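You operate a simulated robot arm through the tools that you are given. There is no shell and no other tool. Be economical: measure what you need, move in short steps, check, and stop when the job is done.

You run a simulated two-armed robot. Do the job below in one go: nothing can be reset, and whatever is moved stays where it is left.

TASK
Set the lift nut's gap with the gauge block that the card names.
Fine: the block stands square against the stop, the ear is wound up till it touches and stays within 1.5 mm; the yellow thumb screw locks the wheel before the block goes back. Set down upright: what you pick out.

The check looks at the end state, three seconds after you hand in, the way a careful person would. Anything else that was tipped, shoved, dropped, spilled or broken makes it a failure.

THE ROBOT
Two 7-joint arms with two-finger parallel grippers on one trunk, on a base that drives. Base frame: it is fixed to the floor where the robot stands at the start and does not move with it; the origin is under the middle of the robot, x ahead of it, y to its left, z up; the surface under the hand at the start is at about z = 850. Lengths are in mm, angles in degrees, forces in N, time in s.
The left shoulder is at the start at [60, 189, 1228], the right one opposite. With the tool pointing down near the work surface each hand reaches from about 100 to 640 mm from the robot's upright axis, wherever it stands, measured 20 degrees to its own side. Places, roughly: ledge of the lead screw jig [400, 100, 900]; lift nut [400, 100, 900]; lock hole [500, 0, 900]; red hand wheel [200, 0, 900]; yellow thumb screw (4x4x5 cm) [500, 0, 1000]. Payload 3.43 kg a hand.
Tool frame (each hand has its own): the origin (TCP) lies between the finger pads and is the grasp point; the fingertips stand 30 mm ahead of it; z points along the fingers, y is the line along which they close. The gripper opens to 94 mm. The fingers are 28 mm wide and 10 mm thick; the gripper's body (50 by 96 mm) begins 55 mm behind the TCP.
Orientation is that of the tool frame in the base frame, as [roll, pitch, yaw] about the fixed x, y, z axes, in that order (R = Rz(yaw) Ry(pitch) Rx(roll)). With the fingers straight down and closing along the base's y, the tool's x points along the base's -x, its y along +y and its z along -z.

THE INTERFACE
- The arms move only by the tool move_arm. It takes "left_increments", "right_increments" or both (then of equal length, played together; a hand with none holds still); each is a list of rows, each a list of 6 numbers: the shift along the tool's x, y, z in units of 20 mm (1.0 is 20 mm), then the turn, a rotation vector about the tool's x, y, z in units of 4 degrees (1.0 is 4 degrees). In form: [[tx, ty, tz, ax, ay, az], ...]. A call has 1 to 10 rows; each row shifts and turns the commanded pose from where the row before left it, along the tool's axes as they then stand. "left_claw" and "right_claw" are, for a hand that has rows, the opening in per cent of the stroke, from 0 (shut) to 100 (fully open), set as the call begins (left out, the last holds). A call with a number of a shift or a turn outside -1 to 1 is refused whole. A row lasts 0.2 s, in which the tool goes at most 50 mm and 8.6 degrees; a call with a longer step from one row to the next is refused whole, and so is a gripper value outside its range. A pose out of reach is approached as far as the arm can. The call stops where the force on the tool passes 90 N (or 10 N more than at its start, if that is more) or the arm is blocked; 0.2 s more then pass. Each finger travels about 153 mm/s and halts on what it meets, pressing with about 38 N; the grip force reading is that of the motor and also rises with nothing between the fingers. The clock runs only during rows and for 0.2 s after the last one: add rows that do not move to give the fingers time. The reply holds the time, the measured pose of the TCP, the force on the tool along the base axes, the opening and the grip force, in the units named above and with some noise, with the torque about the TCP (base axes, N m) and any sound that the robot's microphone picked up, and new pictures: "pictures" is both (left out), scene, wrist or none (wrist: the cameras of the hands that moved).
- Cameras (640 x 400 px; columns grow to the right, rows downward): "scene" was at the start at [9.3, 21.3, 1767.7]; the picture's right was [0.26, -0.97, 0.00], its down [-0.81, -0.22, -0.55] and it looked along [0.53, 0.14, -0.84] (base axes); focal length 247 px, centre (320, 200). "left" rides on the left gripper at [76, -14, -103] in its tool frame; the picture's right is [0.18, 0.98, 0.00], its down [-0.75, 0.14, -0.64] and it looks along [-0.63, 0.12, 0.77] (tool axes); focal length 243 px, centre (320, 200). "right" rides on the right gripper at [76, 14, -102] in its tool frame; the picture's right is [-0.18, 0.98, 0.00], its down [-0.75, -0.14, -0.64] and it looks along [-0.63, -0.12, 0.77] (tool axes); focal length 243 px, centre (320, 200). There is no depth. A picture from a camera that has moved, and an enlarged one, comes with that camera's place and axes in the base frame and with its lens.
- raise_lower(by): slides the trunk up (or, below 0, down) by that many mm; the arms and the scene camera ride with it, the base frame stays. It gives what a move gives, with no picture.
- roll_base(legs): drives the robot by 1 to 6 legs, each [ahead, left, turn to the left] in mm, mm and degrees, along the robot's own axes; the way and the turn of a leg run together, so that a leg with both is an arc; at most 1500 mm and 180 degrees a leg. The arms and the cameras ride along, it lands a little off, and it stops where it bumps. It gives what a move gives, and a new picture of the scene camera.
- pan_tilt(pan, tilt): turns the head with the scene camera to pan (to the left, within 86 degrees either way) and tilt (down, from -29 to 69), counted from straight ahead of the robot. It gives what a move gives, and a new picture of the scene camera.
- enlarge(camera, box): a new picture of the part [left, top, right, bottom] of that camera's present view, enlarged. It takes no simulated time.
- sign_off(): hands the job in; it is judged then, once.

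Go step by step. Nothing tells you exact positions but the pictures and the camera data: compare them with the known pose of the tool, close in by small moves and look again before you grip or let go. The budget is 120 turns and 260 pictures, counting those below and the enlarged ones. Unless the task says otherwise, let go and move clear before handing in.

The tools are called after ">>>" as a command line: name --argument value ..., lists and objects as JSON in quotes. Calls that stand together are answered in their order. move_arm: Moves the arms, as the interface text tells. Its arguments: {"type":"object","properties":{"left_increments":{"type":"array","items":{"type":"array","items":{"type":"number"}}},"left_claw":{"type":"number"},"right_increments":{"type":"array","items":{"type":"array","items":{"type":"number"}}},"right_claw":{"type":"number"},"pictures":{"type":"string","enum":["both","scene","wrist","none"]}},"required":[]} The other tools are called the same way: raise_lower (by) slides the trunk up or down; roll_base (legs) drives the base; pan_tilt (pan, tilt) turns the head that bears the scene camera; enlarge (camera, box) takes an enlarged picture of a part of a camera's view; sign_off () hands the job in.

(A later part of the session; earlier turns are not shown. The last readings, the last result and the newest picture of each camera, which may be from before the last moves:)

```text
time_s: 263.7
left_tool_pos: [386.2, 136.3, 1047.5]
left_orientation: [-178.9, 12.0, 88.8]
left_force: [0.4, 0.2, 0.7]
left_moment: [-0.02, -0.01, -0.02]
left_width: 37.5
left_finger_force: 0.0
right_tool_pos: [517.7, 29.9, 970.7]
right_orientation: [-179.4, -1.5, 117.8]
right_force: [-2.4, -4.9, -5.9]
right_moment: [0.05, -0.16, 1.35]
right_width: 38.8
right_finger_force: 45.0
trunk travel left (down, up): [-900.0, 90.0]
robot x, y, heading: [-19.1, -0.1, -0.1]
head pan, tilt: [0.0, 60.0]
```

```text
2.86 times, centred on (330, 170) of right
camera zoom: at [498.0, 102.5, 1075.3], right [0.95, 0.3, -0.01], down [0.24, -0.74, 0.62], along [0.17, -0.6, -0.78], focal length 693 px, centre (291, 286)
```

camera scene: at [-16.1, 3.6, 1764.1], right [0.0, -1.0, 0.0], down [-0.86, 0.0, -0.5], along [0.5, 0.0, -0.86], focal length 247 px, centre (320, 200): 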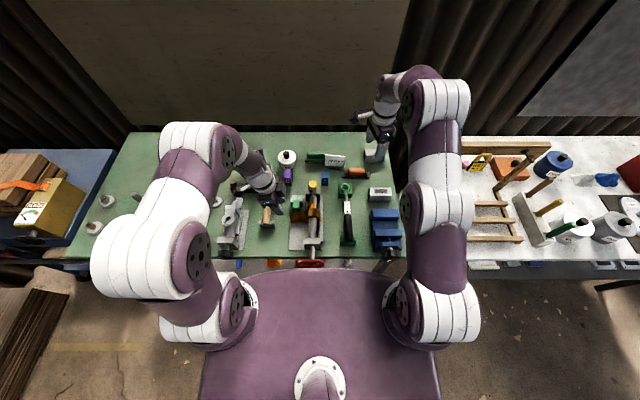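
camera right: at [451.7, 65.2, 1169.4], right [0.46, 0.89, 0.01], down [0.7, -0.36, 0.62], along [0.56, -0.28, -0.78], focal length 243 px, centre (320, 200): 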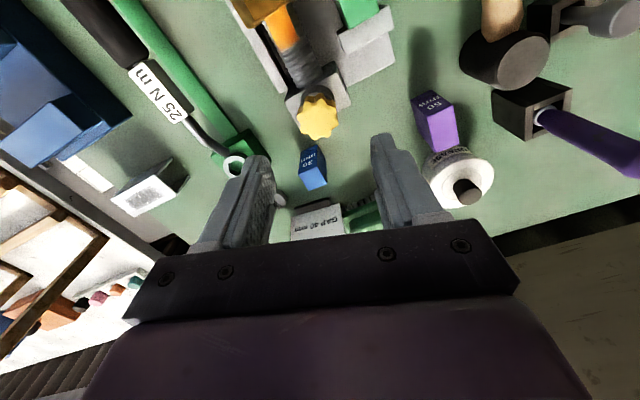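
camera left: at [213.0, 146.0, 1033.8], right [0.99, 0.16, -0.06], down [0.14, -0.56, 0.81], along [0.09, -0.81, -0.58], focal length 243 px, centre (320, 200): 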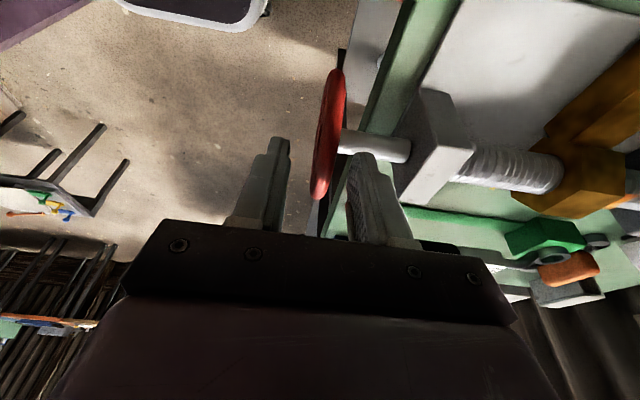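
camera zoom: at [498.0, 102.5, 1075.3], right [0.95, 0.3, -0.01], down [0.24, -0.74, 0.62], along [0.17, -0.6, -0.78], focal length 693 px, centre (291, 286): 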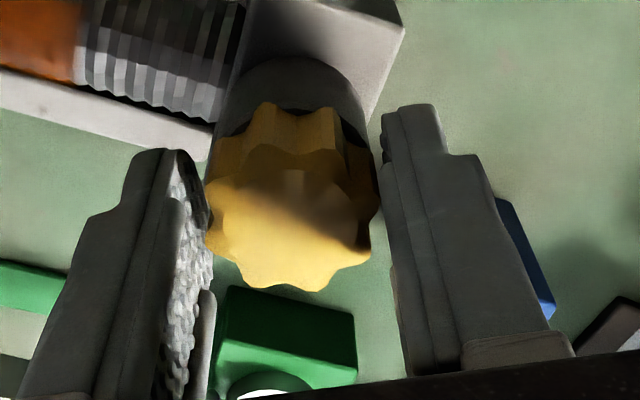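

Now the knob resists hard from the seated position (1.9 N·m, lobe direction unchanged) and sits 4 mm lower: it's tight. I release while still loaded clockwise, lift, back up, and put the left hand at the wheel for a short lock test.

>>> move_arm --right_increments '[[0, 0, 0, 0, 0, 0], [0, 0, 0, 0, 0, 0], [0, 0, -1, 0, 0, 0], [0, 0, -1, 0, 0, 0], [0, 0, -1, 0, 0, 0], [0, 0, -1, 0, 0, 0], [0, 0, -1, 0, 0, 0], [0, 0, -1, 0, 0, 0], [0, 0, -1, 0, 0, 0], [0, 0, -1, 0, 0, 0]]' --right_claw 65 --pictures "none"

>>> move_arm --right_increments '[[-1, -0.5, 0, 0, 0, 0], [-1, -0.5, 0, 0, 0, 0], [-1, -0.5, 0, 0, 0, 0], [-1, -0.5, 0, 0, 0, 0], [-1, -0.5, 0, 0, 0, 0], [-1, -0.5, 0, 0, 0, 0], [-1, -0.5, 0, 0, 0, 0], [0, 0, 0, 0, 0, 0]]' --pictures "none"

>>> roll_base --legs '[[-160, 0, 0]]'

>>> move_arm --left_increments '[[-0.75, 0, 0.3, 0, 0, 0], [-0.75, 0, 0.3, 0, 0, 0], [-0.75, 0, 0.3, 0, 0, 0], [-0.75, 0, 0.3, 0, 0, 0], [-0.6, 0, 0.3, 0, 0, 0], [0, 0, 0, 0, -0.75, 0], [0, 0, 0, 0, 0, 0]]' --left_claw 40 --pictures "wrist"

```text
time_s: 265.9
left_tool_pos: [387.7, 136.9, 1046.8]
left_orientation: [-179.0, 12.1, 88.8]
left_force: [0.5, 0.0, 0.5]
left_moment: [0.0, 0.0, 0.03]
left_width: 37.7
left_finger_force: 0.1
right_tool_pos: [520.2, 26.7, 1130.9]
right_orientation: [-179.4, -1.4, 117.9]
right_force: [-0.5, 0.5, 0.5]
right_moment: [0.02, 0.0, 0.01]
right_width: 60.8
right_finger_force: 0.1
trunk travel left (down, up): [-900.0, 90.0]
robot x, y, heading: [-23.5, 2.0, 0.2]
head pan, tilt: [0.0, 60.0]
```

```text
time_s: 267.7
left_tool_pos: [386.2, 137.9, 1047.6]
left_orientation: [-179.0, 12.1, 88.9]
left_force: [0.1, -0.4, 0.6]
left_moment: [0.0, 0.0, -0.01]
left_width: 37.6
left_finger_force: 0.1
right_tool_pos: [524.2, -128.5, 1129.4]
right_orientation: [-179.4, -1.3, 118.0]
right_force: [0.0, 1.1, 0.3]
right_moment: [0.03, -0.02, 0.04]
right_width: 61.2
right_finger_force: 0.0
trunk travel left (down, up): [-900.0, 90.0]
robot x, y, heading: [-20.9, -3.2, 0.1]
head pan, tilt: [0.0, 60.0]
```

```text
time_s: 269.1
left_tool_pos: [224.9, 137.3, 1047.1]
left_orientation: [-178.9, 12.0, 88.8]
left_force: [0.4, -0.1, 0.3]
left_moment: [0.0, 0.01, -0.01]
left_width: 37.7
left_finger_force: 0.0
right_tool_pos: [362.5, -130.3, 1127.2]
right_orientation: [-179.3, -1.4, 117.9]
right_force: [-0.4, -0.6, 0.3]
right_moment: [0.02, 0.05, -0.02]
right_width: 61.3
right_finger_force: 0.0
trunk travel left (down, up): [-900.0, 90.0]
robot x, y, heading: [-184.5, 2.3, -0.0]
head pan, tilt: [0.0, 60.0]
camera scene: at [-171.9, 3.6, 1764.0], right [0.0, -1.0, 0.0], down [-0.87, 0.0, -0.5], along [0.5, 0.0, -0.87], focal length 247 px, centre (320, 200)
```

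scene: 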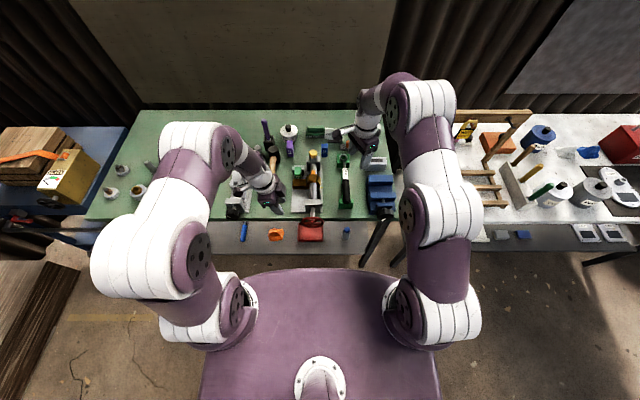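

```text
time_s: 270.7
left_tool_pos: [219.9, 61.4, 1033.1]
left_orientation: [-179.1, 15.0, 88.9]
left_force: [1.1, 0.5, 0.2]
left_moment: [0.0, 0.0, -0.04]
left_width: 37.4
left_finger_force: 0.0
right_tool_pos: [360.2, -129.6, 1128.3]
right_orientation: [-179.4, -1.6, 117.9]
right_force: [-0.2, -0.7, -0.4]
right_moment: [0.01, -0.01, -0.01]
right_width: 61.0
right_finger_force: 0.1
trunk travel left (down, up): [-900.0, 90.0]
robot x, y, heading: [-184.4, -0.6, -0.3]
head pan, tilt: [0.0, 60.0]
camera left: at [210.5, 161.1, 1112.6], right [0.99, 0.15, -0.06], down [0.14, -0.56, 0.81], along [0.09, -0.81, -0.58], focal length 243 px, centre (320, 200)
```

left: 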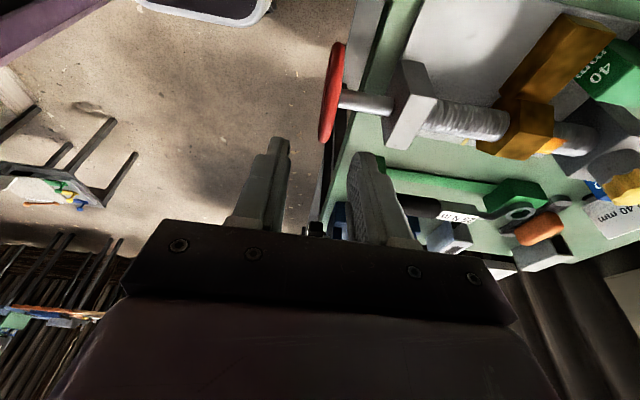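

>>> move_arm --left_increments '[[0.1, 0.3, 0.8, 0, 0, 0], [0, 0, 0.8, 0, 0, 0], [0, 0, 0.8, 0, 0, 0], [0, 0, 0.8, 0, 0, 0], [0, 0, 0.8, 0, 0, 0], [0, 0, 0, 0, 0, 0]]' --pictures "none"

>>> enlarge --camera "scene" --box '[305, 165, 325, 185]'

>>> move_arm --left_increments '[[0, 0, 0, 0, 0, 0], [0, 0, 0, 0, 0, 0], [0.096, 0, -0.003, 0, -0.5, 0], [0.096, 0, -0.003, 0, -0.5, 0], [0, 0, 0, 0, 0, 0]]' --left_claw 0 --pictures "none"

>>> enlarge --camera "scene" --box '[305, 165, 325, 185]'

```text
time_s: 272.1
left_tool_pos: [224.7, 40.9, 955.2]
left_orientation: [-179.0, 15.0, 88.8]
left_force: [0.3, -0.8, -0.9]
left_moment: [-0.03, 0.01, 0.04]
left_width: 37.6
left_finger_force: 0.0
right_tool_pos: [360.8, -129.6, 1128.0]
right_orientation: [-179.5, -1.4, 117.9]
right_force: [-0.1, 0.2, 0.3]
right_moment: [0.01, 0.0, 0.01]
right_width: 61.2
right_finger_force: 0.0
trunk travel left (down, up): [-900.0, 90.0]
robot x, y, heading: [-184.4, 0.1, -0.1]
head pan, tilt: [0.0, 60.0]
```

```text
16.00 times, centred on (315, 175) of scene
camera zoom: at [-175.9, 3.8, 1764.1], right [0.0, -1.0, 0.0], down [-0.87, 0.0, -0.5], along [0.5, 0.0, -0.87], focal length 3954 px, centre (400, 600)
```

zoom: 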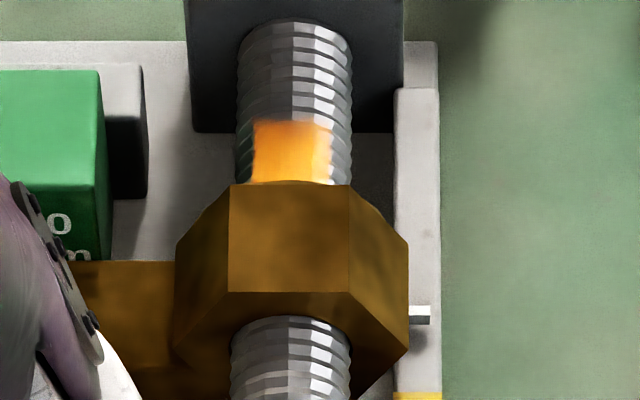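

```text
time_s: 273.3
left_tool_pos: [226.1, 45.5, 954.9]
left_orientation: [-179.1, 19.0, 89.0]
left_force: [10.8, 0.4, 13.1]
left_moment: [-0.16, -0.26, 1.36]
left_width: 11.2
left_finger_force: 45.2
right_tool_pos: [361.5, -129.9, 1128.6]
right_orientation: [-179.4, -1.5, 117.9]
right_force: [-0.9, -0.3, 0.0]
right_moment: [-0.01, 0.01, -0.02]
right_width: 61.1
right_finger_force: 0.1
trunk travel left (down, up): [-900.0, 90.0]
robot x, y, heading: [-184.4, 2.4, 0.0]
head pan, tilt: [0.0, 60.0]
```

```text
16.00 times, centred on (315, 175) of scene
camera zoom: at [-174.5, 3.6, 1764.2], right [0.0, -1.0, 0.0], down [-0.87, 0.0, -0.5], along [0.5, 0.0, -0.87], focal length 3954 px, centre (400, 600)
```

zoom: 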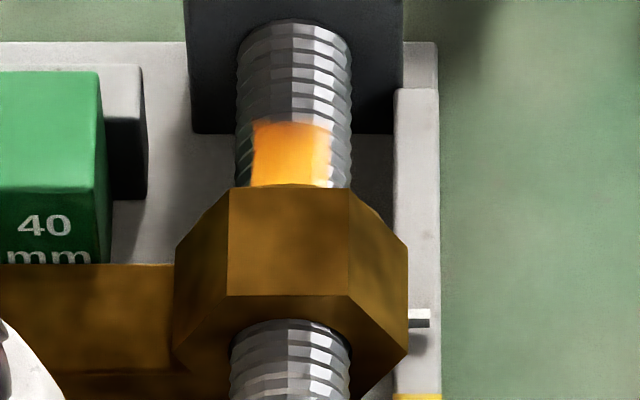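

Still free: the screw isn't in far enough. My last stroke at z 971 must have clamped the fixed collar; at z ≥ 976 the knob turned easily. I restore the ear to contact, return, and continue screwing in at the higher grip.

>>> move_arm --left_increments '[[-0.192, 0, 0.007, 0, 1, 0], [-0.164, 0, 0.006, 0, 0.85, 0], [0, 0, 0, 0, 0, 0]]' --pictures "none"

>>> move_arm --left_increments '[[0, 0, 0, 0, 0, 0], [0, 0, 0, 0, 0, 0], [0, 0, -1, 0, 0, 0], [0, 0, -1, 0, 0, 0], [0, 0, -1, 0, 0, 0], [0, 0, -1, 0, 0, 0], [0.6, 0, -1, 0, 0, 0], [1, 0, -0.5, 0, 0, 0], [1, 0, 0, 0, 0, 0], [1, 0, 0, 0, 0, 0]]' --left_claw 40 --pictures "none"

>>> enlarge --camera "scene" --box '[305, 165, 325, 185]'

>>> roll_base --legs '[[162, 0, 0]]'

>>> move_arm --right_increments '[[1, 0.52, 0, 0, 0, 0], [1, 0.52, 0, 0, 0, 0], [1, 0.52, 0, 0, 0, 0], [1, 0.52, 0, 0, 0, 0], [1, 0.52, 0, 0, 0, 0], [1, 0.52, 0, 0, 0, 0], [1, 0.52, 0, 0, 0, 0], [0, 0, 0, 0, 0, -1], [0, 0, 0, 0, 0, -1], [0, 0, 0, 0, 0, -1]]' --pictures "none"

>>> move_arm --right_increments '[[0, 0, 0.3, 0, 0, -1], [0, 0, 0.3, 0, 0, -1], [0, 0, 0.3, 0, 0, -1], [0, 0, 0.3, 0, 0, -1], [0, 0, 0.3, 0, 0, -1], [0, 0, 0.3, 0, 0, -1], [0, 0, 0.3, 0, 0, -1], [0, 0, 0.3, 0, 0, -1], [0, 0, 0.3, 0, 0, -1], [0, 0, 0.3, 0, 0, -1]]' --pictures "none"

>>> move_arm --right_increments '[[0, 0, 0.2, 0, 0, -1], [0, 0, 0.2, 0, 0, -1], [0, 0, 0.2, 0, 0, -1], [0, 0, 0.2, 0, 0, -1], [0, 0, 0.2, 0, 0, -1], [0, 0, 0, 0, 0, -1], [0, 0, 0, 0, 0, -1], [0, 0, 0, 0, 0, -1], [0, 0, 0, 0, 0, -1], [0, 0, 0, 0, 0, -1]]' --pictures "wrist"

```text
time_s: 274.1
left_tool_pos: [225.8, 38.2, 956.4]
left_orientation: [-179.0, 11.6, 88.9]
left_force: [13.6, -0.2, 6.2]
left_moment: [-0.21, -0.49, 1.35]
left_width: 11.4
left_finger_force: 45.0
right_tool_pos: [361.0, -130.3, 1128.3]
right_orientation: [-179.4, -1.4, 117.8]
right_force: [-0.4, -0.4, -0.1]
right_moment: [-0.02, -0.01, -0.02]
right_width: 61.0
right_finger_force: 0.0
trunk travel left (down, up): [-900.0, 90.0]
robot x, y, heading: [-184.5, -0.7, 0.1]
head pan, tilt: [0.0, 60.0]
```

```text
time_s: 276.3
left_tool_pos: [229.0, 130.9, 1050.4]
left_orientation: [-179.1, 11.7, 88.8]
left_force: [0.7, 0.7, 0.3]
left_moment: [0.0, 0.0, 0.0]
left_width: 37.6
left_finger_force: 0.0
right_tool_pos: [360.4, -128.7, 1128.9]
right_orientation: [-179.4, -1.4, 117.9]
right_force: [-0.5, 0.4, 0.3]
right_moment: [-0.02, -0.03, -0.01]
right_width: 61.0
right_finger_force: 0.1
trunk travel left (down, up): [-900.0, 90.0]
robot x, y, heading: [-180.9, 3.2, 0.1]
head pan, tilt: [0.0, 60.0]
```

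```text
16.00 times, centred on (315, 175) of scene
camera zoom: at [-175.5, 4.6, 1764.1], right [0.0, -1.0, 0.0], down [-0.87, 0.0, -0.5], along [0.5, 0.0, -0.87], focal length 3954 px, centre (400, 600)
```

zoom: 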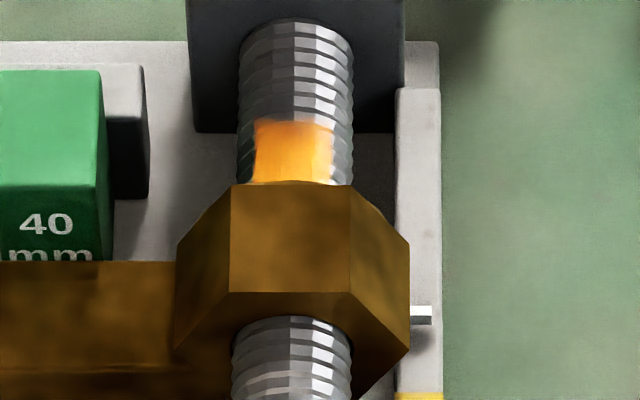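

```text
time_s: 277.7
left_tool_pos: [387.7, 130.3, 1051.1]
left_orientation: [-179.1, 11.7, 88.7]
left_force: [-0.5, -0.8, 0.3]
left_moment: [0.03, 0.0, -0.02]
left_width: 37.5
left_finger_force: 0.0
right_tool_pos: [517.6, -129.9, 1130.7]
right_orientation: [-179.6, -1.5, 117.9]
right_force: [-1.0, -0.5, -0.6]
right_moment: [-0.02, 0.0, -0.02]
right_width: 61.3
right_finger_force: 0.0
trunk travel left (down, up): [-900.0, 90.0]
robot x, y, heading: [-26.0, -2.4, -0.2]
head pan, tilt: [0.0, 60.0]
camera scene: at [-20.2, 3.4, 1764.1], right [0.0, -1.0, 0.0], down [-0.86, 0.0, -0.5], along [0.5, 0.0, -0.86], focal length 247 px, centre (320, 200)
```

scene: 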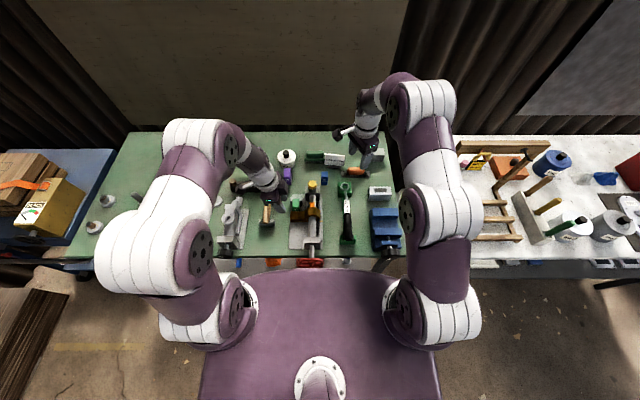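

```text
time_s: 279.9
left_tool_pos: [387.8, 130.2, 1048.0]
left_orientation: [-179.0, 11.7, 88.6]
left_force: [0.5, 0.0, 1.3]
left_moment: [-0.01, -0.02, 0.01]
left_width: 37.4
left_finger_force: 0.1
right_tool_pos: [517.4, 27.7, 1132.0]
right_orientation: [-179.9, -1.5, 129.8]
right_force: [-0.5, 0.1, 1.3]
right_moment: [-0.03, 0.02, -0.05]
right_width: 61.4
right_finger_force: 0.1
trunk travel left (down, up): [-900.0, 90.0]
robot x, y, heading: [-20.4, -2.9, -0.3]
head pan, tilt: [0.0, 60.0]
```

```text
time_s: 282.1
left_tool_pos: [389.2, 130.4, 1050.2]
left_orientation: [-179.0, 11.7, 88.7]
left_force: [-0.5, 0.5, 0.3]
left_moment: [0.02, -0.01, 0.01]
left_width: 37.6
left_finger_force: 0.0
right_tool_pos: [517.5, 28.4, 1070.4]
right_orientation: [179.2, -1.3, 169.8]
right_force: [0.2, -0.6, -0.3]
right_moment: [0.02, -0.01, 0.05]
right_width: 61.1
right_finger_force: 0.2
trunk travel left (down, up): [-900.0, 90.0]
robot x, y, heading: [-23.4, 0.6, -0.1]
head pan, tilt: [0.0, 60.0]
```

```text
time_s: 284.3
left_tool_pos: [389.5, 129.5, 1051.3]
left_orientation: [-179.0, 11.7, 88.7]
left_force: [0.5, 0.5, -0.4]
left_moment: [0.0, 0.01, 0.01]
left_width: 37.8
left_finger_force: 0.1
right_tool_pos: [516.6, 28.1, 1052.2]
right_orientation: [178.5, -0.5, -150.1]
right_force: [-0.4, -0.1, -0.3]
right_moment: [-0.03, 0.02, 0.03]
right_width: 61.3
right_finger_force: 0.0
trunk travel left (down, up): [-900.0, 90.0]
robot x, y, heading: [-24.5, 1.8, -0.5]
head pan, tilt: [0.0, 60.0]
camera right: at [447.5, 2.8, 1155.1], right [-0.33, 0.94, 0.02], down [0.74, 0.24, 0.63], along [0.59, 0.23, -0.77], focal length 243 px, centre (320, 200)
```

right: 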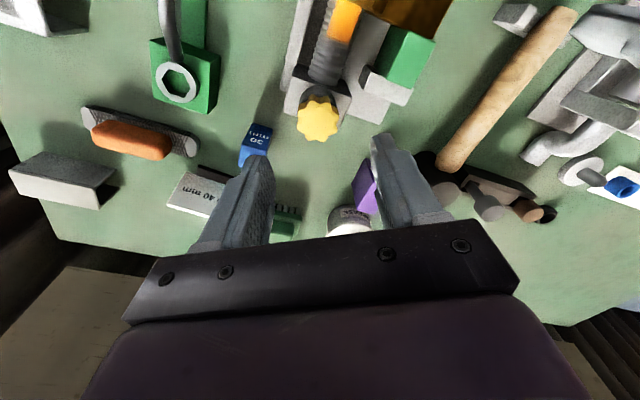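

>>> move_arm --right_increments '[[0, 0, 0.6, 0, 0, -1], [0, 0, 0.6, 0, 0, -1], [0, 0, 0.6, 0, 0, -1], [0.03, 0.03, 0.6, 0, 0, -1], [0, 0, 0.6, 0, 0, -0.25], [0, 0, 0.7, 0, 0, 0], [0, 0, 0, 0, 0, 0]]' --pictures "none"

>>> enlarge --camera "right" --box '[240, 100, 420, 240]'

>>> move_arm --right_increments '[[0, 0, 0, 0, 0, 0], [0, 0, 0, 0, 0, 0], [0, 0, 0, 0, 0, 0], [0, 0, 0, 0, 0, 1], [0, 0, 0, 0, 0, 1], [0, 0, 0, 0, 0, 1], [0, 0, 0, 0, 0, 0]]' --right_claw 0 --pictures "none"

```text
time_s: 285.9
left_tool_pos: [388.0, 129.9, 1049.7]
left_orientation: [-178.9, 11.8, 88.7]
left_force: [-0.6, 0.2, 0.3]
left_moment: [0.0, 0.04, -0.01]
left_width: 37.3
left_finger_force: 0.2
right_tool_pos: [514.2, 29.7, 977.1]
right_orientation: [178.4, -0.1, -133.2]
right_force: [0.4, -0.2, -0.6]
right_moment: [0.0, -0.06, 0.01]
right_width: 61.0
right_finger_force: 0.1
trunk travel left (down, up): [-900.0, 90.0]
robot x, y, heading: [-22.7, -3.8, -0.3]
head pan, tilt: [0.0, 60.0]
```

```text
2.86 times, centred on (330, 170) of right
camera zoom: at [455.5, -16.5, 1080.0], right [-0.59, 0.81, 0.03], down [0.63, 0.44, 0.64], along [0.5, 0.39, -0.77], focal length 693 px, centre (291, 286)
```

zoom: 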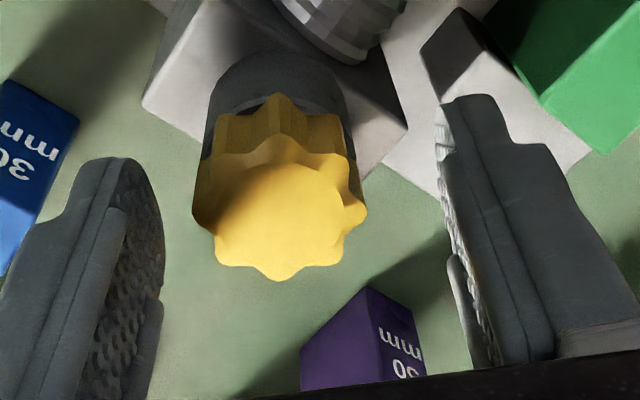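

```text
time_s: 287.5
left_tool_pos: [392.8, 128.0, 1050.4]
left_orientation: [-178.9, 11.6, 88.7]
left_force: [0.0, 0.5, -0.2]
left_moment: [0.02, 0.0, 0.02]
left_width: 37.7
left_finger_force: 0.0
right_tool_pos: [517.1, 27.8, 977.5]
right_orientation: [178.4, -0.2, -145.3]
right_force: [19.7, -10.7, 3.8]
right_moment: [-0.3, -1.1, 0.14]
right_width: 33.0
right_finger_force: 37.7
trunk travel left (down, up): [-900.0, 90.0]
robot x, y, heading: [-22.2, 0.9, -0.1]
head pan, tilt: [0.0, 60.0]
```

Seated (33 mm) and turning easily at this height: the collar was indeed the culprit. Full stroke, then wind back and re-seat.

>>> move_arm --right_increments '[[0, 0, 0, 0, 0, 1], [0, 0, 0, 0, 0, 1], [0, 0, 0, 0, 0, 1], [0, 0, 0, 0, 0, 1], [0, 0, 0, 0, 0, 1], [0, 0, 0, 0, 0, 1], [0, 0, 0, 0, 0, 1], [0, 0, 0, 0, 0, 1], [0, 0, 0, 0, 0, 1], [0, 0, 0, 0, 0, 1]]' --pictures "none"

>>> move_arm --right_increments '[[0, 0, 0, 0, 0, 1], [0, 0, 0, 0, 0, 1], [0, 0, 0, 0, 0, 1], [0, 0, 0, 0, 0, 1], [0, 0, 0, 0, 0, 1], [0, 0, 0, 0, 0, 1], [0, 0, 0, 0, 0, 1], [0, 0, 0, 0, 0, 1], [0, 0, 0, 0, 0, 1], [0, 0, 0, 0, 0, 1]]' --pictures "none"

>>> move_arm --right_increments '[[0, 0, 0, 0, 0, 1], [0, 0, 0, 0, 0, 1], [0, 0, 0, 0, 0, 1], [0, 0, 0, 0, 0, 1], [0, 0, 0, 0, 0, 1], [0, 0, 0, 0, 0, 1], [0, 0, 0, 0, 0, 1], [0, 0, 0, 0, 0, 1], [0, 0, 0, 0, 0, 1], [0, 0, 0, 0, 0, 1]]' --pictures "none"

>>> move_arm --right_increments '[[0, 0, 0, 0, 0, 1], [0, 0, 0, 0, 0, 1], [0, 0, 0, 0, 0, 1], [0, 0, 0, 0, 0, 1], [0, 0, 0, 0, 0, 1], [0, 0, 0, 0, 0, 1], [0, 0, 0, 0, 0, 1], [0, 0, 0, 0, 0, 1], [0, 0, 0, 0, 0, 1], [0, 0, 0, 0, 0, 1]]' --pictures "none"

>>> enlarge --camera "right" --box '[240, 100, 420, 240]'

```text
time_s: 289.7
left_tool_pos: [389.3, 128.7, 1050.6]
left_orientation: [-179.0, 11.6, 88.7]
left_force: [0.3, 0.2, -0.4]
left_moment: [-0.02, 0.0, -0.01]
left_width: 37.4
left_finger_force: 0.1
right_tool_pos: [515.3, 29.0, 977.6]
right_orientation: [179.2, -1.4, 174.7]
right_force: [3.6, -8.0, -0.5]
right_moment: [-0.49, -0.18, 0.33]
right_width: 32.6
right_finger_force: 37.9
trunk travel left (down, up): [-900.0, 90.0]
robot x, y, heading: [-24.8, 0.9, -0.3]
head pan, tilt: [0.0, 60.0]
```

```text
time_s: 291.9
left_tool_pos: [389.7, 129.9, 1049.2]
left_orientation: [-178.9, 11.6, 88.7]
left_force: [-0.2, 0.5, 0.0]
left_moment: [0.04, -0.02, 0.0]
left_width: 37.7
left_finger_force: 0.1
right_tool_pos: [515.4, 30.7, 977.8]
right_orientation: [-179.8, -1.5, 134.7]
right_force: [-0.7, 1.1, -10.1]
right_moment: [0.26, -0.15, 0.23]
right_width: 33.4
right_finger_force: 37.9
trunk travel left (down, up): [-900.0, 90.0]
robot x, y, heading: [-21.7, -0.2, -0.3]
head pan, tilt: [0.0, 60.0]
```

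```text
time_s: 294.1
left_tool_pos: [391.5, 130.9, 1048.6]
left_orientation: [-178.9, 11.7, 88.7]
left_force: [0.4, -1.0, -0.2]
left_moment: [0.0, 0.0, 0.0]
left_width: 37.7
left_finger_force: 0.0
right_tool_pos: [517.7, 32.1, 978.0]
right_orientation: [-179.0, -1.1, 94.6]
right_force: [15.6, 8.8, 5.7]
right_moment: [0.39, -0.78, 0.25]
right_width: 33.6
right_finger_force: 38.0
trunk travel left (down, up): [-900.0, 90.0]
robot x, y, heading: [-26.8, -1.7, -0.2]
head pan, tilt: [0.0, 60.0]
```

```text
time_s: 296.3
left_tool_pos: [392.1, 128.6, 1048.5]
left_orientation: [-178.8, 11.6, 88.7]
left_force: [0.3, 0.2, -0.5]
left_moment: [-0.01, 0.0, 0.0]
left_width: 37.8
left_finger_force: 0.0
right_tool_pos: [517.7, 29.0, 976.0]
right_orientation: [-178.3, -0.1, 54.6]
right_force: [24.1, -5.8, 2.8]
right_moment: [-0.15, -1.12, 0.05]
right_width: 33.0
right_finger_force: 37.5
trunk travel left (down, up): [-900.0, 90.0]
robot x, y, heading: [-24.5, 1.6, -0.3]
head pan, tilt: [0.0, 60.0]
```

```text
2.86 times, centred on (330, 170) of right
camera zoom: at [576.9, 82.0, 1077.6], right [0.69, -0.72, -0.03], down [-0.54, -0.55, 0.64], along [-0.48, -0.43, -0.76], focal length 693 px, centre (291, 286)
```

zoom: 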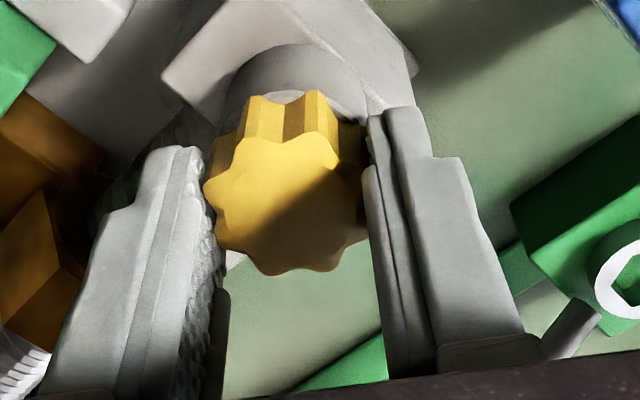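

>>> move_arm --right_increments '[[0, 0, 0, 0, 0, 0], [0, 0, 0, 0, 0, 0], [0, 0, 0, 0, 0, -1], [0, 0, 0, 0, 0, -1], [0, 0, 0, 0, 0, -1], [0, 0, 0, 0, 0, -1], [0, 0, 0, 0, 0, -1], [0, 0, 0, 0, 0, -1], [0, 0, 0, 0, 0, -1], [0, 0, 0, 0, 0, -1]]' --right_claw 65 --pictures "none"

>>> move_arm --right_increments '[[0, 0, 0, 0, 0, -1], [0, 0, 0, 0, 0, -1], [0, 0, 0, 0, 0, -1], [0, 0, 0, 0, 0, -1], [0, 0, 0, 0, 0, -1], [0, 0, 0, 0, 0, -1], [0, 0, 0, 0, 0, -1], [0, 0, 0, 0, 0, -1], [0, 0, 0, 0, 0, -1], [0, 0, 0, 0, 0, -1]]' --pictures "none"

>>> move_arm --right_increments '[[0, 0, 0, 0, 0, -1], [0, 0, 0, 0, 0, -1], [0, 0, 0, 0, 0, -1], [0, 0, 0, 0, 0, -1], [0, 0, 0, 0, 0, -1], [0, 0, 0, 0, 0, -1], [0, 0, 0, 0, 0, -1], [0, 0, 0, 0, 0, -1], [0, 0, 0, 0, 0, -1], [0, 0, 0, 0, 0, -1]]' --pictures "none"

>>> move_arm --right_increments '[[0, 0, 0, 0, 0, -1], [0, 0, 0, 0, 0, -1], [0, 0, 0, 0, 0, -1], [0, 0, 0, 0, 0, -1], [0, 0, 0, 0, 0, -1], [0, 0, 0, 0, 0, -1], [0, 0, 0, 0, 0, -1], [0, 0, 0, 0, 0, -1], [0, 0, 0, 0, 0, -1], [0, 0, 0, 0, 0, -1]]' --pictures "none"

>>> move_arm --right_increments '[[0, 0, 0, 0, 0, -1], [0, 0, 0, 0, 0, -1], [0, 0, 0, 0, 0, -1], [0, 0, 0, 0, 0, 0]]' --pictures "none"

>>> enlarge --camera "scene" --box '[300, 170, 330, 195]'

>>> move_arm --right_increments '[[0, 0, 0, 0, 0, 0], [0, 0, 0, 0, 0, 0], [0, 0, 0, 0, 0, 0], [0, 0, 0, 0, 0, 1], [0, 0, 0, 0, 0, 1], [0, 0, 0, 0, 0, 1], [0, 0, 0, 0, 0, 1], [0, 0, 0, 0, 0, 1], [0, 0, 0, 0, 0, 1], [0, 0, 0, 0, 0, 0]]' --right_claw 0 --pictures "none"

>>> move_arm --right_increments '[[0, 0, 0, 0, 0, 1], [0, 0, 0, 0, 0, 1], [0, 0, 0, 0, 0, 1], [0, 0, 0, 0, 0, 1], [0, 0, 0, 0, 0, 1], [0, 0, 0, 0, 0, 1], [0, 0, 0, 0, 0, 1], [0, 0, 0, 0, 0, 1], [0, 0, 0, 0, 0, 1], [0, 0, 0, 0, 0, 0]]' --pictures "none"

```text
time_s: 298.5
left_tool_pos: [388.5, 129.6, 1051.0]
left_orientation: [-179.0, 11.7, 88.8]
left_force: [0.2, 0.9, 1.3]
left_moment: [0.01, 0.03, 0.01]
left_width: 37.8
left_finger_force: 0.0
right_tool_pos: [515.8, 29.4, 979.1]
right_orientation: [-178.8, -1.0, 86.8]
right_force: [-0.1, -0.5, -0.4]
right_moment: [-0.01, -0.02, 0.0]
right_width: 61.1
right_finger_force: 0.0
trunk travel left (down, up): [-900.0, 90.0]
robot x, y, heading: [-22.6, -2.8, -0.2]
head pan, tilt: [0.0, 60.0]
```

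```text
time_s: 300.7
left_tool_pos: [388.8, 129.5, 1050.2]
left_orientation: [-179.1, 11.6, 88.7]
left_force: [-0.2, -0.4, 0.6]
left_moment: [-0.01, 0.0, -0.02]
left_width: 37.7
left_finger_force: 0.0
right_tool_pos: [514.2, 31.3, 978.2]
right_orientation: [-179.7, -1.6, 126.9]
right_force: [-0.2, -0.2, -0.7]
right_moment: [0.01, 0.01, -0.01]
right_width: 61.2
right_finger_force: 0.0
trunk travel left (down, up): [-900.0, 90.0]
robot x, y, heading: [-28.9, -0.1, -0.2]
head pan, tilt: [0.0, 60.0]
```

```text
time_s: 302.9
left_tool_pos: [388.8, 129.5, 1050.3]
left_orientation: [-179.0, 11.8, 88.7]
left_force: [0.2, 0.1, 0.2]
left_moment: [-0.02, -0.03, -0.02]
left_width: 37.8
left_finger_force: 0.0
right_tool_pos: [515.4, 30.4, 978.9]
right_orientation: [179.3, -1.4, 166.8]
right_force: [-0.7, 0.0, -0.6]
right_moment: [0.0, -0.01, -0.02]
right_width: 61.5
right_finger_force: 0.0
trunk travel left (down, up): [-900.0, 90.0]
robot x, y, heading: [-25.8, -1.8, -0.4]
head pan, tilt: [0.0, 60.0]
```

```text
time_s: 305.1
left_tool_pos: [390.0, 130.1, 1050.7]
left_orientation: [-179.0, 11.7, 88.7]
left_force: [0.8, -0.3, -0.3]
left_moment: [-0.01, -0.04, 0.01]
left_width: 37.6
left_finger_force: 0.1
right_tool_pos: [514.0, 30.9, 977.7]
right_orientation: [178.5, -0.6, -153.1]
right_force: [-1.2, 0.1, 0.0]
right_moment: [-0.04, 0.01, -0.04]
right_width: 61.0
right_finger_force: 0.1
trunk travel left (down, up): [-900.0, 90.0]
robot x, y, heading: [-23.9, -2.4, -0.2]
head pan, tilt: [0.0, 60.0]
```

```text
time_s: 306.1
left_tool_pos: [389.4, 129.8, 1049.8]
left_orientation: [-179.0, 11.7, 88.7]
left_force: [-0.4, 0.0, -0.5]
left_moment: [0.03, -0.01, -0.01]
left_width: 37.6
left_finger_force: 0.0
right_tool_pos: [514.9, 30.1, 978.8]
right_orientation: [178.5, -0.4, -141.1]
right_force: [-0.1, -0.2, -0.4]
right_moment: [0.01, -0.01, 0.0]
right_width: 61.0
right_finger_force: 0.0
trunk travel left (down, up): [-900.0, 90.0]
robot x, y, heading: [-29.0, -2.1, -0.0]
head pan, tilt: [0.0, 60.0]
```

```text
16.00 times, centred on (315, 182) of scene
camera zoom: at [-16.6, 3.5, 1764.1], right [0.0, -1.0, 0.0], down [-0.87, 0.0, -0.5], along [0.5, 0.0, -0.87], focal length 3954 px, centre (400, 480)
```

zoom: 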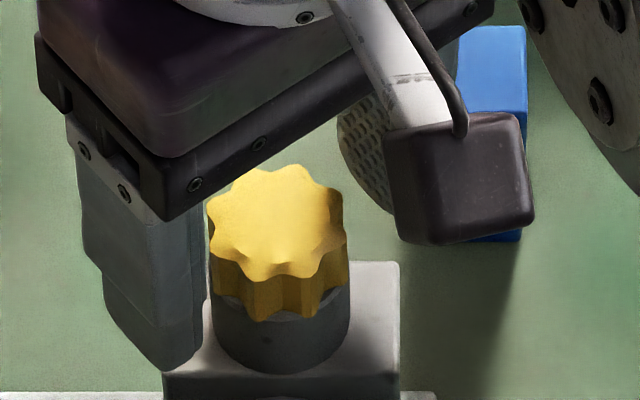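

```text
time_s: 308.3
left_tool_pos: [390.2, 128.2, 1050.5]
left_orientation: [-178.8, 11.6, 88.8]
left_force: [-0.2, 0.3, -0.2]
left_moment: [-0.01, 0.0, -0.02]
left_width: 37.6
left_finger_force: 0.0
right_tool_pos: [515.4, 28.2, 976.6]
right_orientation: [178.6, -0.8, -165.3]
right_force: [13.3, -14.3, 10.3]
right_moment: [-0.64, -0.61, 0.12]
right_width: 33.1
right_finger_force: 38.0
trunk travel left (down, up): [-900.0, 90.0]
robot x, y, heading: [-26.3, 1.8, -0.2]
head pan, tilt: [0.0, 60.0]
```

```text
time_s: 310.5
left_tool_pos: [390.2, 130.2, 1049.9]
left_orientation: [-179.0, 11.6, 88.7]
left_force: [0.3, -0.5, 0.5]
left_moment: [-0.02, -0.02, -0.01]
left_width: 37.4
left_finger_force: 0.1
right_tool_pos: [514.9, 29.8, 976.5]
right_orientation: [179.5, -1.7, 158.7]
right_force: [-2.2, -4.2, -7.3]
right_moment: [-0.23, -0.08, 0.13]
right_width: 33.1
right_finger_force: 38.0
trunk travel left (down, up): [-900.0, 90.0]
robot x, y, heading: [-26.0, 1.8, -0.2]
head pan, tilt: [0.0, 60.0]
```

The knob keeps turning easily and presses down as it goes, so it simply needs more turns. I run the rest of this stroke plus one more full cycle.

>>> move_arm --right_increments '[[0, 0, 0, 0, 0, 1], [0, 0, 0, 0, 0, 1], [0, 0, 0, 0, 0, 1], [0, 0, 0, 0, 0, 1], [0, 0, 0, 0, 0, 1], [0, 0, 0, 0, 0, 1], [0, 0, 0, 0, 0, 1], [0, 0, 0, 0, 0, 1], [0, 0, 0, 0, 0, 1], [0, 0, 0, 0, 0, 1]]' --pictures "none"

>>> move_arm --right_increments '[[0, 0, 0, 0, 0, 1], [0, 0, 0, 0, 0, 1], [0, 0, 0, 0, 0, 1], [0, 0, 0, 0, 0, 1], [0, 0, 0, 0, 0, 1], [0, 0, 0, 0, 0, 1], [0, 0, 0, 0, 0, 1], [0, 0, 0, 0, 0, 1], [0, 0, 0, 0, 0, 1], [0, 0, 0, 0, 0, 1]]' --pictures "none"

>>> move_arm --right_increments '[[0, 0, 0, 0, 0, 1], [0, 0, 0, 0, 0, 1], [0, 0, 0, 0, 0, 1], [0, 0, 0, 0, 0, 1], [0, 0, 0, 0, 0, 1], [0, 0, 0, 0, 0, 1], [0, 0, 0, 0, 0, 1], [0, 0, 0, 0, 0, 1], [0, 0, 0, 0, 0, 0]]' --pictures "none"

>>> move_arm --right_increments '[[0, 0, 0, 0, 0, 0], [0, 0, 0, 0, 0, 0], [0, 0, 0, 0, 0, -1], [0, 0, 0, 0, 0, -1], [0, 0, 0, 0, 0, -1], [0, 0, 0, 0, 0, -1], [0, 0, 0, 0, 0, -1], [0, 0, 0, 0, 0, -1], [0, 0, 0, 0, 0, -1], [0, 0, 0, 0, 0, -1]]' --right_claw 65 --pictures "none"

>>> move_arm --right_increments '[[0, 0, 0, 0, 0, -1], [0, 0, 0, 0, 0, -1], [0, 0, 0, 0, 0, -1], [0, 0, 0, 0, 0, -1], [0, 0, 0, 0, 0, -1], [0, 0, 0, 0, 0, -1], [0, 0, 0, 0, 0, -1], [0, 0, 0, 0, 0, -1], [0, 0, 0, 0, 0, -1], [0, 0, 0, 0, 0, -1]]' --pictures "none"

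>>> move_arm --right_increments '[[0, 0, 0, 0, 0, -1], [0, 0, 0, 0, 0, -1], [0, 0, 0, 0, 0, -1], [0, 0, 0, 0, 0, -1], [0, 0, 0, 0, 0, -1], [0, 0, 0, 0, 0, -1], [0, 0, 0, 0, 0, -1], [0, 0, 0, 0, 0, -1], [0, 0, 0, 0, 0, -1], [0, 0, 0, 0, 0, -1]]' --pictures "none"

>>> move_arm --right_increments '[[0, 0, 0, 0, 0, -1], [0, 0, 0, 0, 0, -1], [0, 0, 0, 0, 0, -1], [0, 0, 0, 0, 0, -1], [0, 0, 0, 0, 0, -1], [0, 0, 0, 0, 0, -1], [0, 0, 0, 0, 0, -1], [0, 0, 0, 0, 0, -1], [0, 0, 0, 0, 0, -1], [0, 0, 0, 0, 0, -1]]' --pictures "none"

>>> move_arm --right_increments '[[0, 0, 0, 0, 0, -1], [0, 0, 0, 0, 0, -1], [0, 0, 0, 0, 0, -1], [0, 0, 0, 0, 0, -1], [0, 0, 0, 0, 0, -1], [0, 0, 0, 0, 0, -1], [0, 0, 0, 0, 0, -1], [0, 0, 0, 0, 0, 0]]' --pictures "none"

>>> move_arm --right_increments '[[0, 0, 0, 0, 0, 0], [0, 0, 0, 0, 0, 0], [0, 0, 0, 0, 0, 0], [0, 0, 0, 0, 0, 1], [0, 0, 0, 0, 0, 1], [0, 0, 0, 0, 0, 1], [0, 0, 0, 0, 0, 1], [0, 0, 0, 0, 0, 1], [0, 0, 0, 0, 0, 1], [0, 0, 0, 0, 0, 1]]' --right_claw 0 --pictures "none"

>>> move_arm --right_increments '[[0, 0, 0, 0, 0, 1], [0, 0, 0, 0, 0, 1], [0, 0, 0, 0, 0, 1], [0, 0, 0, 0, 0, 1], [0, 0, 0, 0, 0, 1], [0, 0, 0, 0, 0, 1], [0, 0, 0, 0, 0, 1], [0, 0, 0, 0, 0, 1], [0, 0, 0, 0, 0, 1], [0, 0, 0, 0, 0, 1]]' --pictures "none"

>>> enlarge --camera "right" --box '[240, 100, 420, 240]'

```text
time_s: 312.7
left_tool_pos: [389.5, 131.5, 1050.8]
left_orientation: [-179.0, 11.7, 88.7]
left_force: [-0.2, -0.4, 0.3]
left_moment: [0.0, 0.02, -0.02]
left_width: 37.7
left_finger_force: 0.1
right_tool_pos: [515.6, 30.0, 979.5]
right_orientation: [-179.6, -1.4, 118.7]
right_force: [4.9, 7.9, 2.3]
right_moment: [0.48, -0.39, 0.39]
right_width: 33.1
right_finger_force: 38.2
trunk travel left (down, up): [-900.0, 90.0]
robot x, y, heading: [-26.1, -2.4, 0.0]
head pan, tilt: [0.0, 60.0]
```

```text
time_s: 314.9
left_tool_pos: [393.0, 129.2, 1049.7]
left_orientation: [-178.8, 11.7, 88.7]
left_force: [0.0, 0.5, -1.2]
left_moment: [-0.02, 0.02, 0.01]
left_width: 37.9
left_finger_force: 0.0
right_tool_pos: [516.9, 30.5, 976.6]
right_orientation: [-178.8, -0.9, 78.7]
right_force: [23.9, 4.6, 5.2]
right_moment: [0.16, -1.03, 0.29]
right_width: 33.6
right_finger_force: 37.5
trunk travel left (down, up): [-900.0, 90.0]
robot x, y, heading: [-25.3, 0.4, -0.3]
head pan, tilt: [0.0, 60.0]
```

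```text
time_s: 316.9
left_tool_pos: [391.3, 129.0, 1048.2]
left_orientation: [-178.8, 11.6, 88.7]
left_force: [0.2, 0.0, -1.0]
left_moment: [-0.02, 0.01, -0.01]
left_width: 37.5
left_finger_force: 0.0
right_tool_pos: [517.0, 29.3, 975.8]
right_orientation: [-178.2, 0.1, 46.6]
right_force: [21.8, -10.0, 2.4]
right_moment: [-0.52, -1.05, -0.05]
right_width: 33.3
right_finger_force: 38.3
trunk travel left (down, up): [-900.0, 90.0]
robot x, y, heading: [-25.5, -0.2, -0.4]
head pan, tilt: [0.0, 60.0]
```

```text
time_s: 319.1
left_tool_pos: [388.7, 129.8, 1050.1]
left_orientation: [-179.1, 11.8, 88.7]
left_force: [0.4, -0.1, 0.6]
left_moment: [0.03, -0.01, -0.04]
left_width: 37.3
left_finger_force: 0.1
right_tool_pos: [514.8, 31.0, 978.3]
right_orientation: [-178.7, -0.8, 78.9]
right_force: [0.1, 0.4, 0.2]
right_moment: [0.0, -0.04, -0.01]
right_width: 61.1
right_finger_force: 0.0
trunk travel left (down, up): [-900.0, 90.0]
robot x, y, heading: [-25.8, -0.6, -0.2]
head pan, tilt: [0.0, 60.0]
```

```text
time_s: 321.3
left_tool_pos: [389.4, 130.0, 1050.3]
left_orientation: [-179.0, 11.7, 88.6]
left_force: [0.8, -0.3, -0.4]
left_moment: [0.03, 0.0, 0.0]
left_width: 37.7
left_finger_force: 0.1
right_tool_pos: [513.7, 30.4, 978.6]
right_orientation: [-179.5, -1.5, 119.0]
right_force: [0.3, 0.0, -0.3]
right_moment: [0.01, 0.0, 0.0]
right_width: 61.6
right_finger_force: 0.0
trunk travel left (down, up): [-900.0, 90.0]
robot x, y, heading: [-23.7, 3.9, -0.1]
head pan, tilt: [0.0, 60.0]
```

```text
time_s: 323.5
left_tool_pos: [388.7, 130.3, 1050.0]
left_orientation: [-179.0, 11.7, 88.6]
left_force: [-0.4, 0.4, 0.2]
left_moment: [-0.01, -0.02, 0.04]
left_width: 37.3
left_finger_force: 0.0
right_tool_pos: [514.2, 28.8, 977.8]
right_orientation: [179.4, -1.4, 158.9]
right_force: [-0.9, -0.3, -0.4]
right_moment: [0.03, 0.02, 0.01]
right_width: 60.9
right_finger_force: 0.0
trunk travel left (down, up): [-900.0, 90.0]
robot x, y, heading: [-21.6, 1.6, -0.2]
head pan, tilt: [0.0, 60.0]
```

```text
time_s: 325.7
left_tool_pos: [389.9, 130.4, 1049.7]
left_orientation: [-179.0, 11.7, 88.8]
left_force: [-0.5, -0.9, -0.1]
left_moment: [0.03, -0.01, -0.03]
left_width: 37.7
left_finger_force: 0.0
right_tool_pos: [514.5, 30.7, 977.4]
right_orientation: [178.6, -0.8, -161.1]
right_force: [0.6, 0.1, -0.2]
right_moment: [0.01, -0.01, -0.02]
right_width: 61.0
right_finger_force: 0.1
trunk travel left (down, up): [-900.0, 90.0]
robot x, y, heading: [-23.9, -1.1, -0.2]
head pan, tilt: [0.0, 60.0]
```

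```text
time_s: 327.5
left_tool_pos: [388.6, 129.1, 1050.8]
left_orientation: [-179.0, 11.6, 88.7]
left_force: [-0.7, 0.0, -0.3]
left_moment: [0.0, -0.02, 0.01]
left_width: 37.9
left_finger_force: 0.0
right_tool_pos: [514.6, 29.8, 977.7]
right_orientation: [178.4, -0.1, -133.1]
right_force: [0.4, -0.6, 0.2]
right_moment: [0.02, 0.0, 0.03]
right_width: 61.2
right_finger_force: 0.2
trunk travel left (down, up): [-900.0, 90.0]
robot x, y, heading: [-25.5, 2.1, -0.3]
head pan, tilt: [0.0, 60.0]
```

```text
time_s: 329.7
left_tool_pos: [390.5, 127.7, 1049.6]
left_orientation: [-178.9, 11.6, 88.7]
left_force: [0.4, 0.7, -0.5]
left_moment: [-0.01, -0.03, 0.01]
left_width: 37.9
left_finger_force: 0.1
right_tool_pos: [514.3, 27.3, 977.1]
right_orientation: [178.5, -0.8, -161.3]
right_force: [14.1, -14.2, 9.3]
right_moment: [-0.64, -0.77, 0.19]
right_width: 33.7
right_finger_force: 37.7
trunk travel left (down, up): [-900.0, 90.0]
robot x, y, heading: [-23.5, 5.5, -0.1]
head pan, tilt: [0.0, 60.0]
```

```text
time_s: 331.9
left_tool_pos: [389.2, 130.3, 1051.3]
left_orientation: [-178.9, 11.6, 88.7]
left_force: [-0.1, 0.2, -0.8]
left_moment: [0.0, 0.02, 0.01]
left_width: 37.8
left_finger_force: 0.1
right_tool_pos: [515.0, 29.9, 978.2]
right_orientation: [179.6, -1.5, 158.7]
right_force: [-1.5, -3.7, -9.0]
right_moment: [-0.43, -0.02, 0.19]
right_width: 33.5
right_finger_force: 37.1
trunk travel left (down, up): [-900.0, 90.0]
robot x, y, heading: [-24.2, -1.7, -0.2]
head pan, tilt: [0.0, 60.0]
```

```text
2.86 times, centred on (330, 170) of right
camera zoom: at [452.9, 70.3, 1081.8], right [0.53, 0.85, 0.0], down [0.66, -0.42, 0.62], along [0.53, -0.33, -0.78], focal length 693 px, centre (291, 286)
```

zoom: 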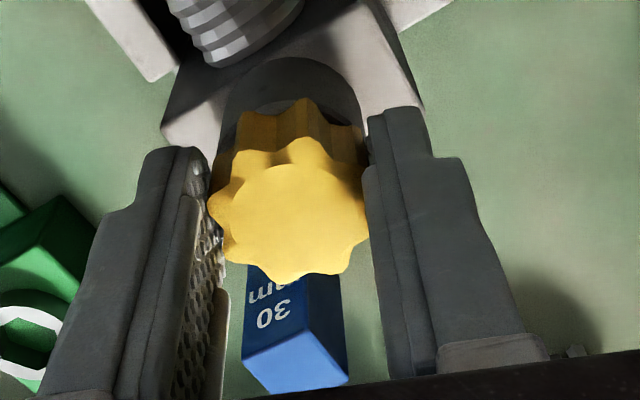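

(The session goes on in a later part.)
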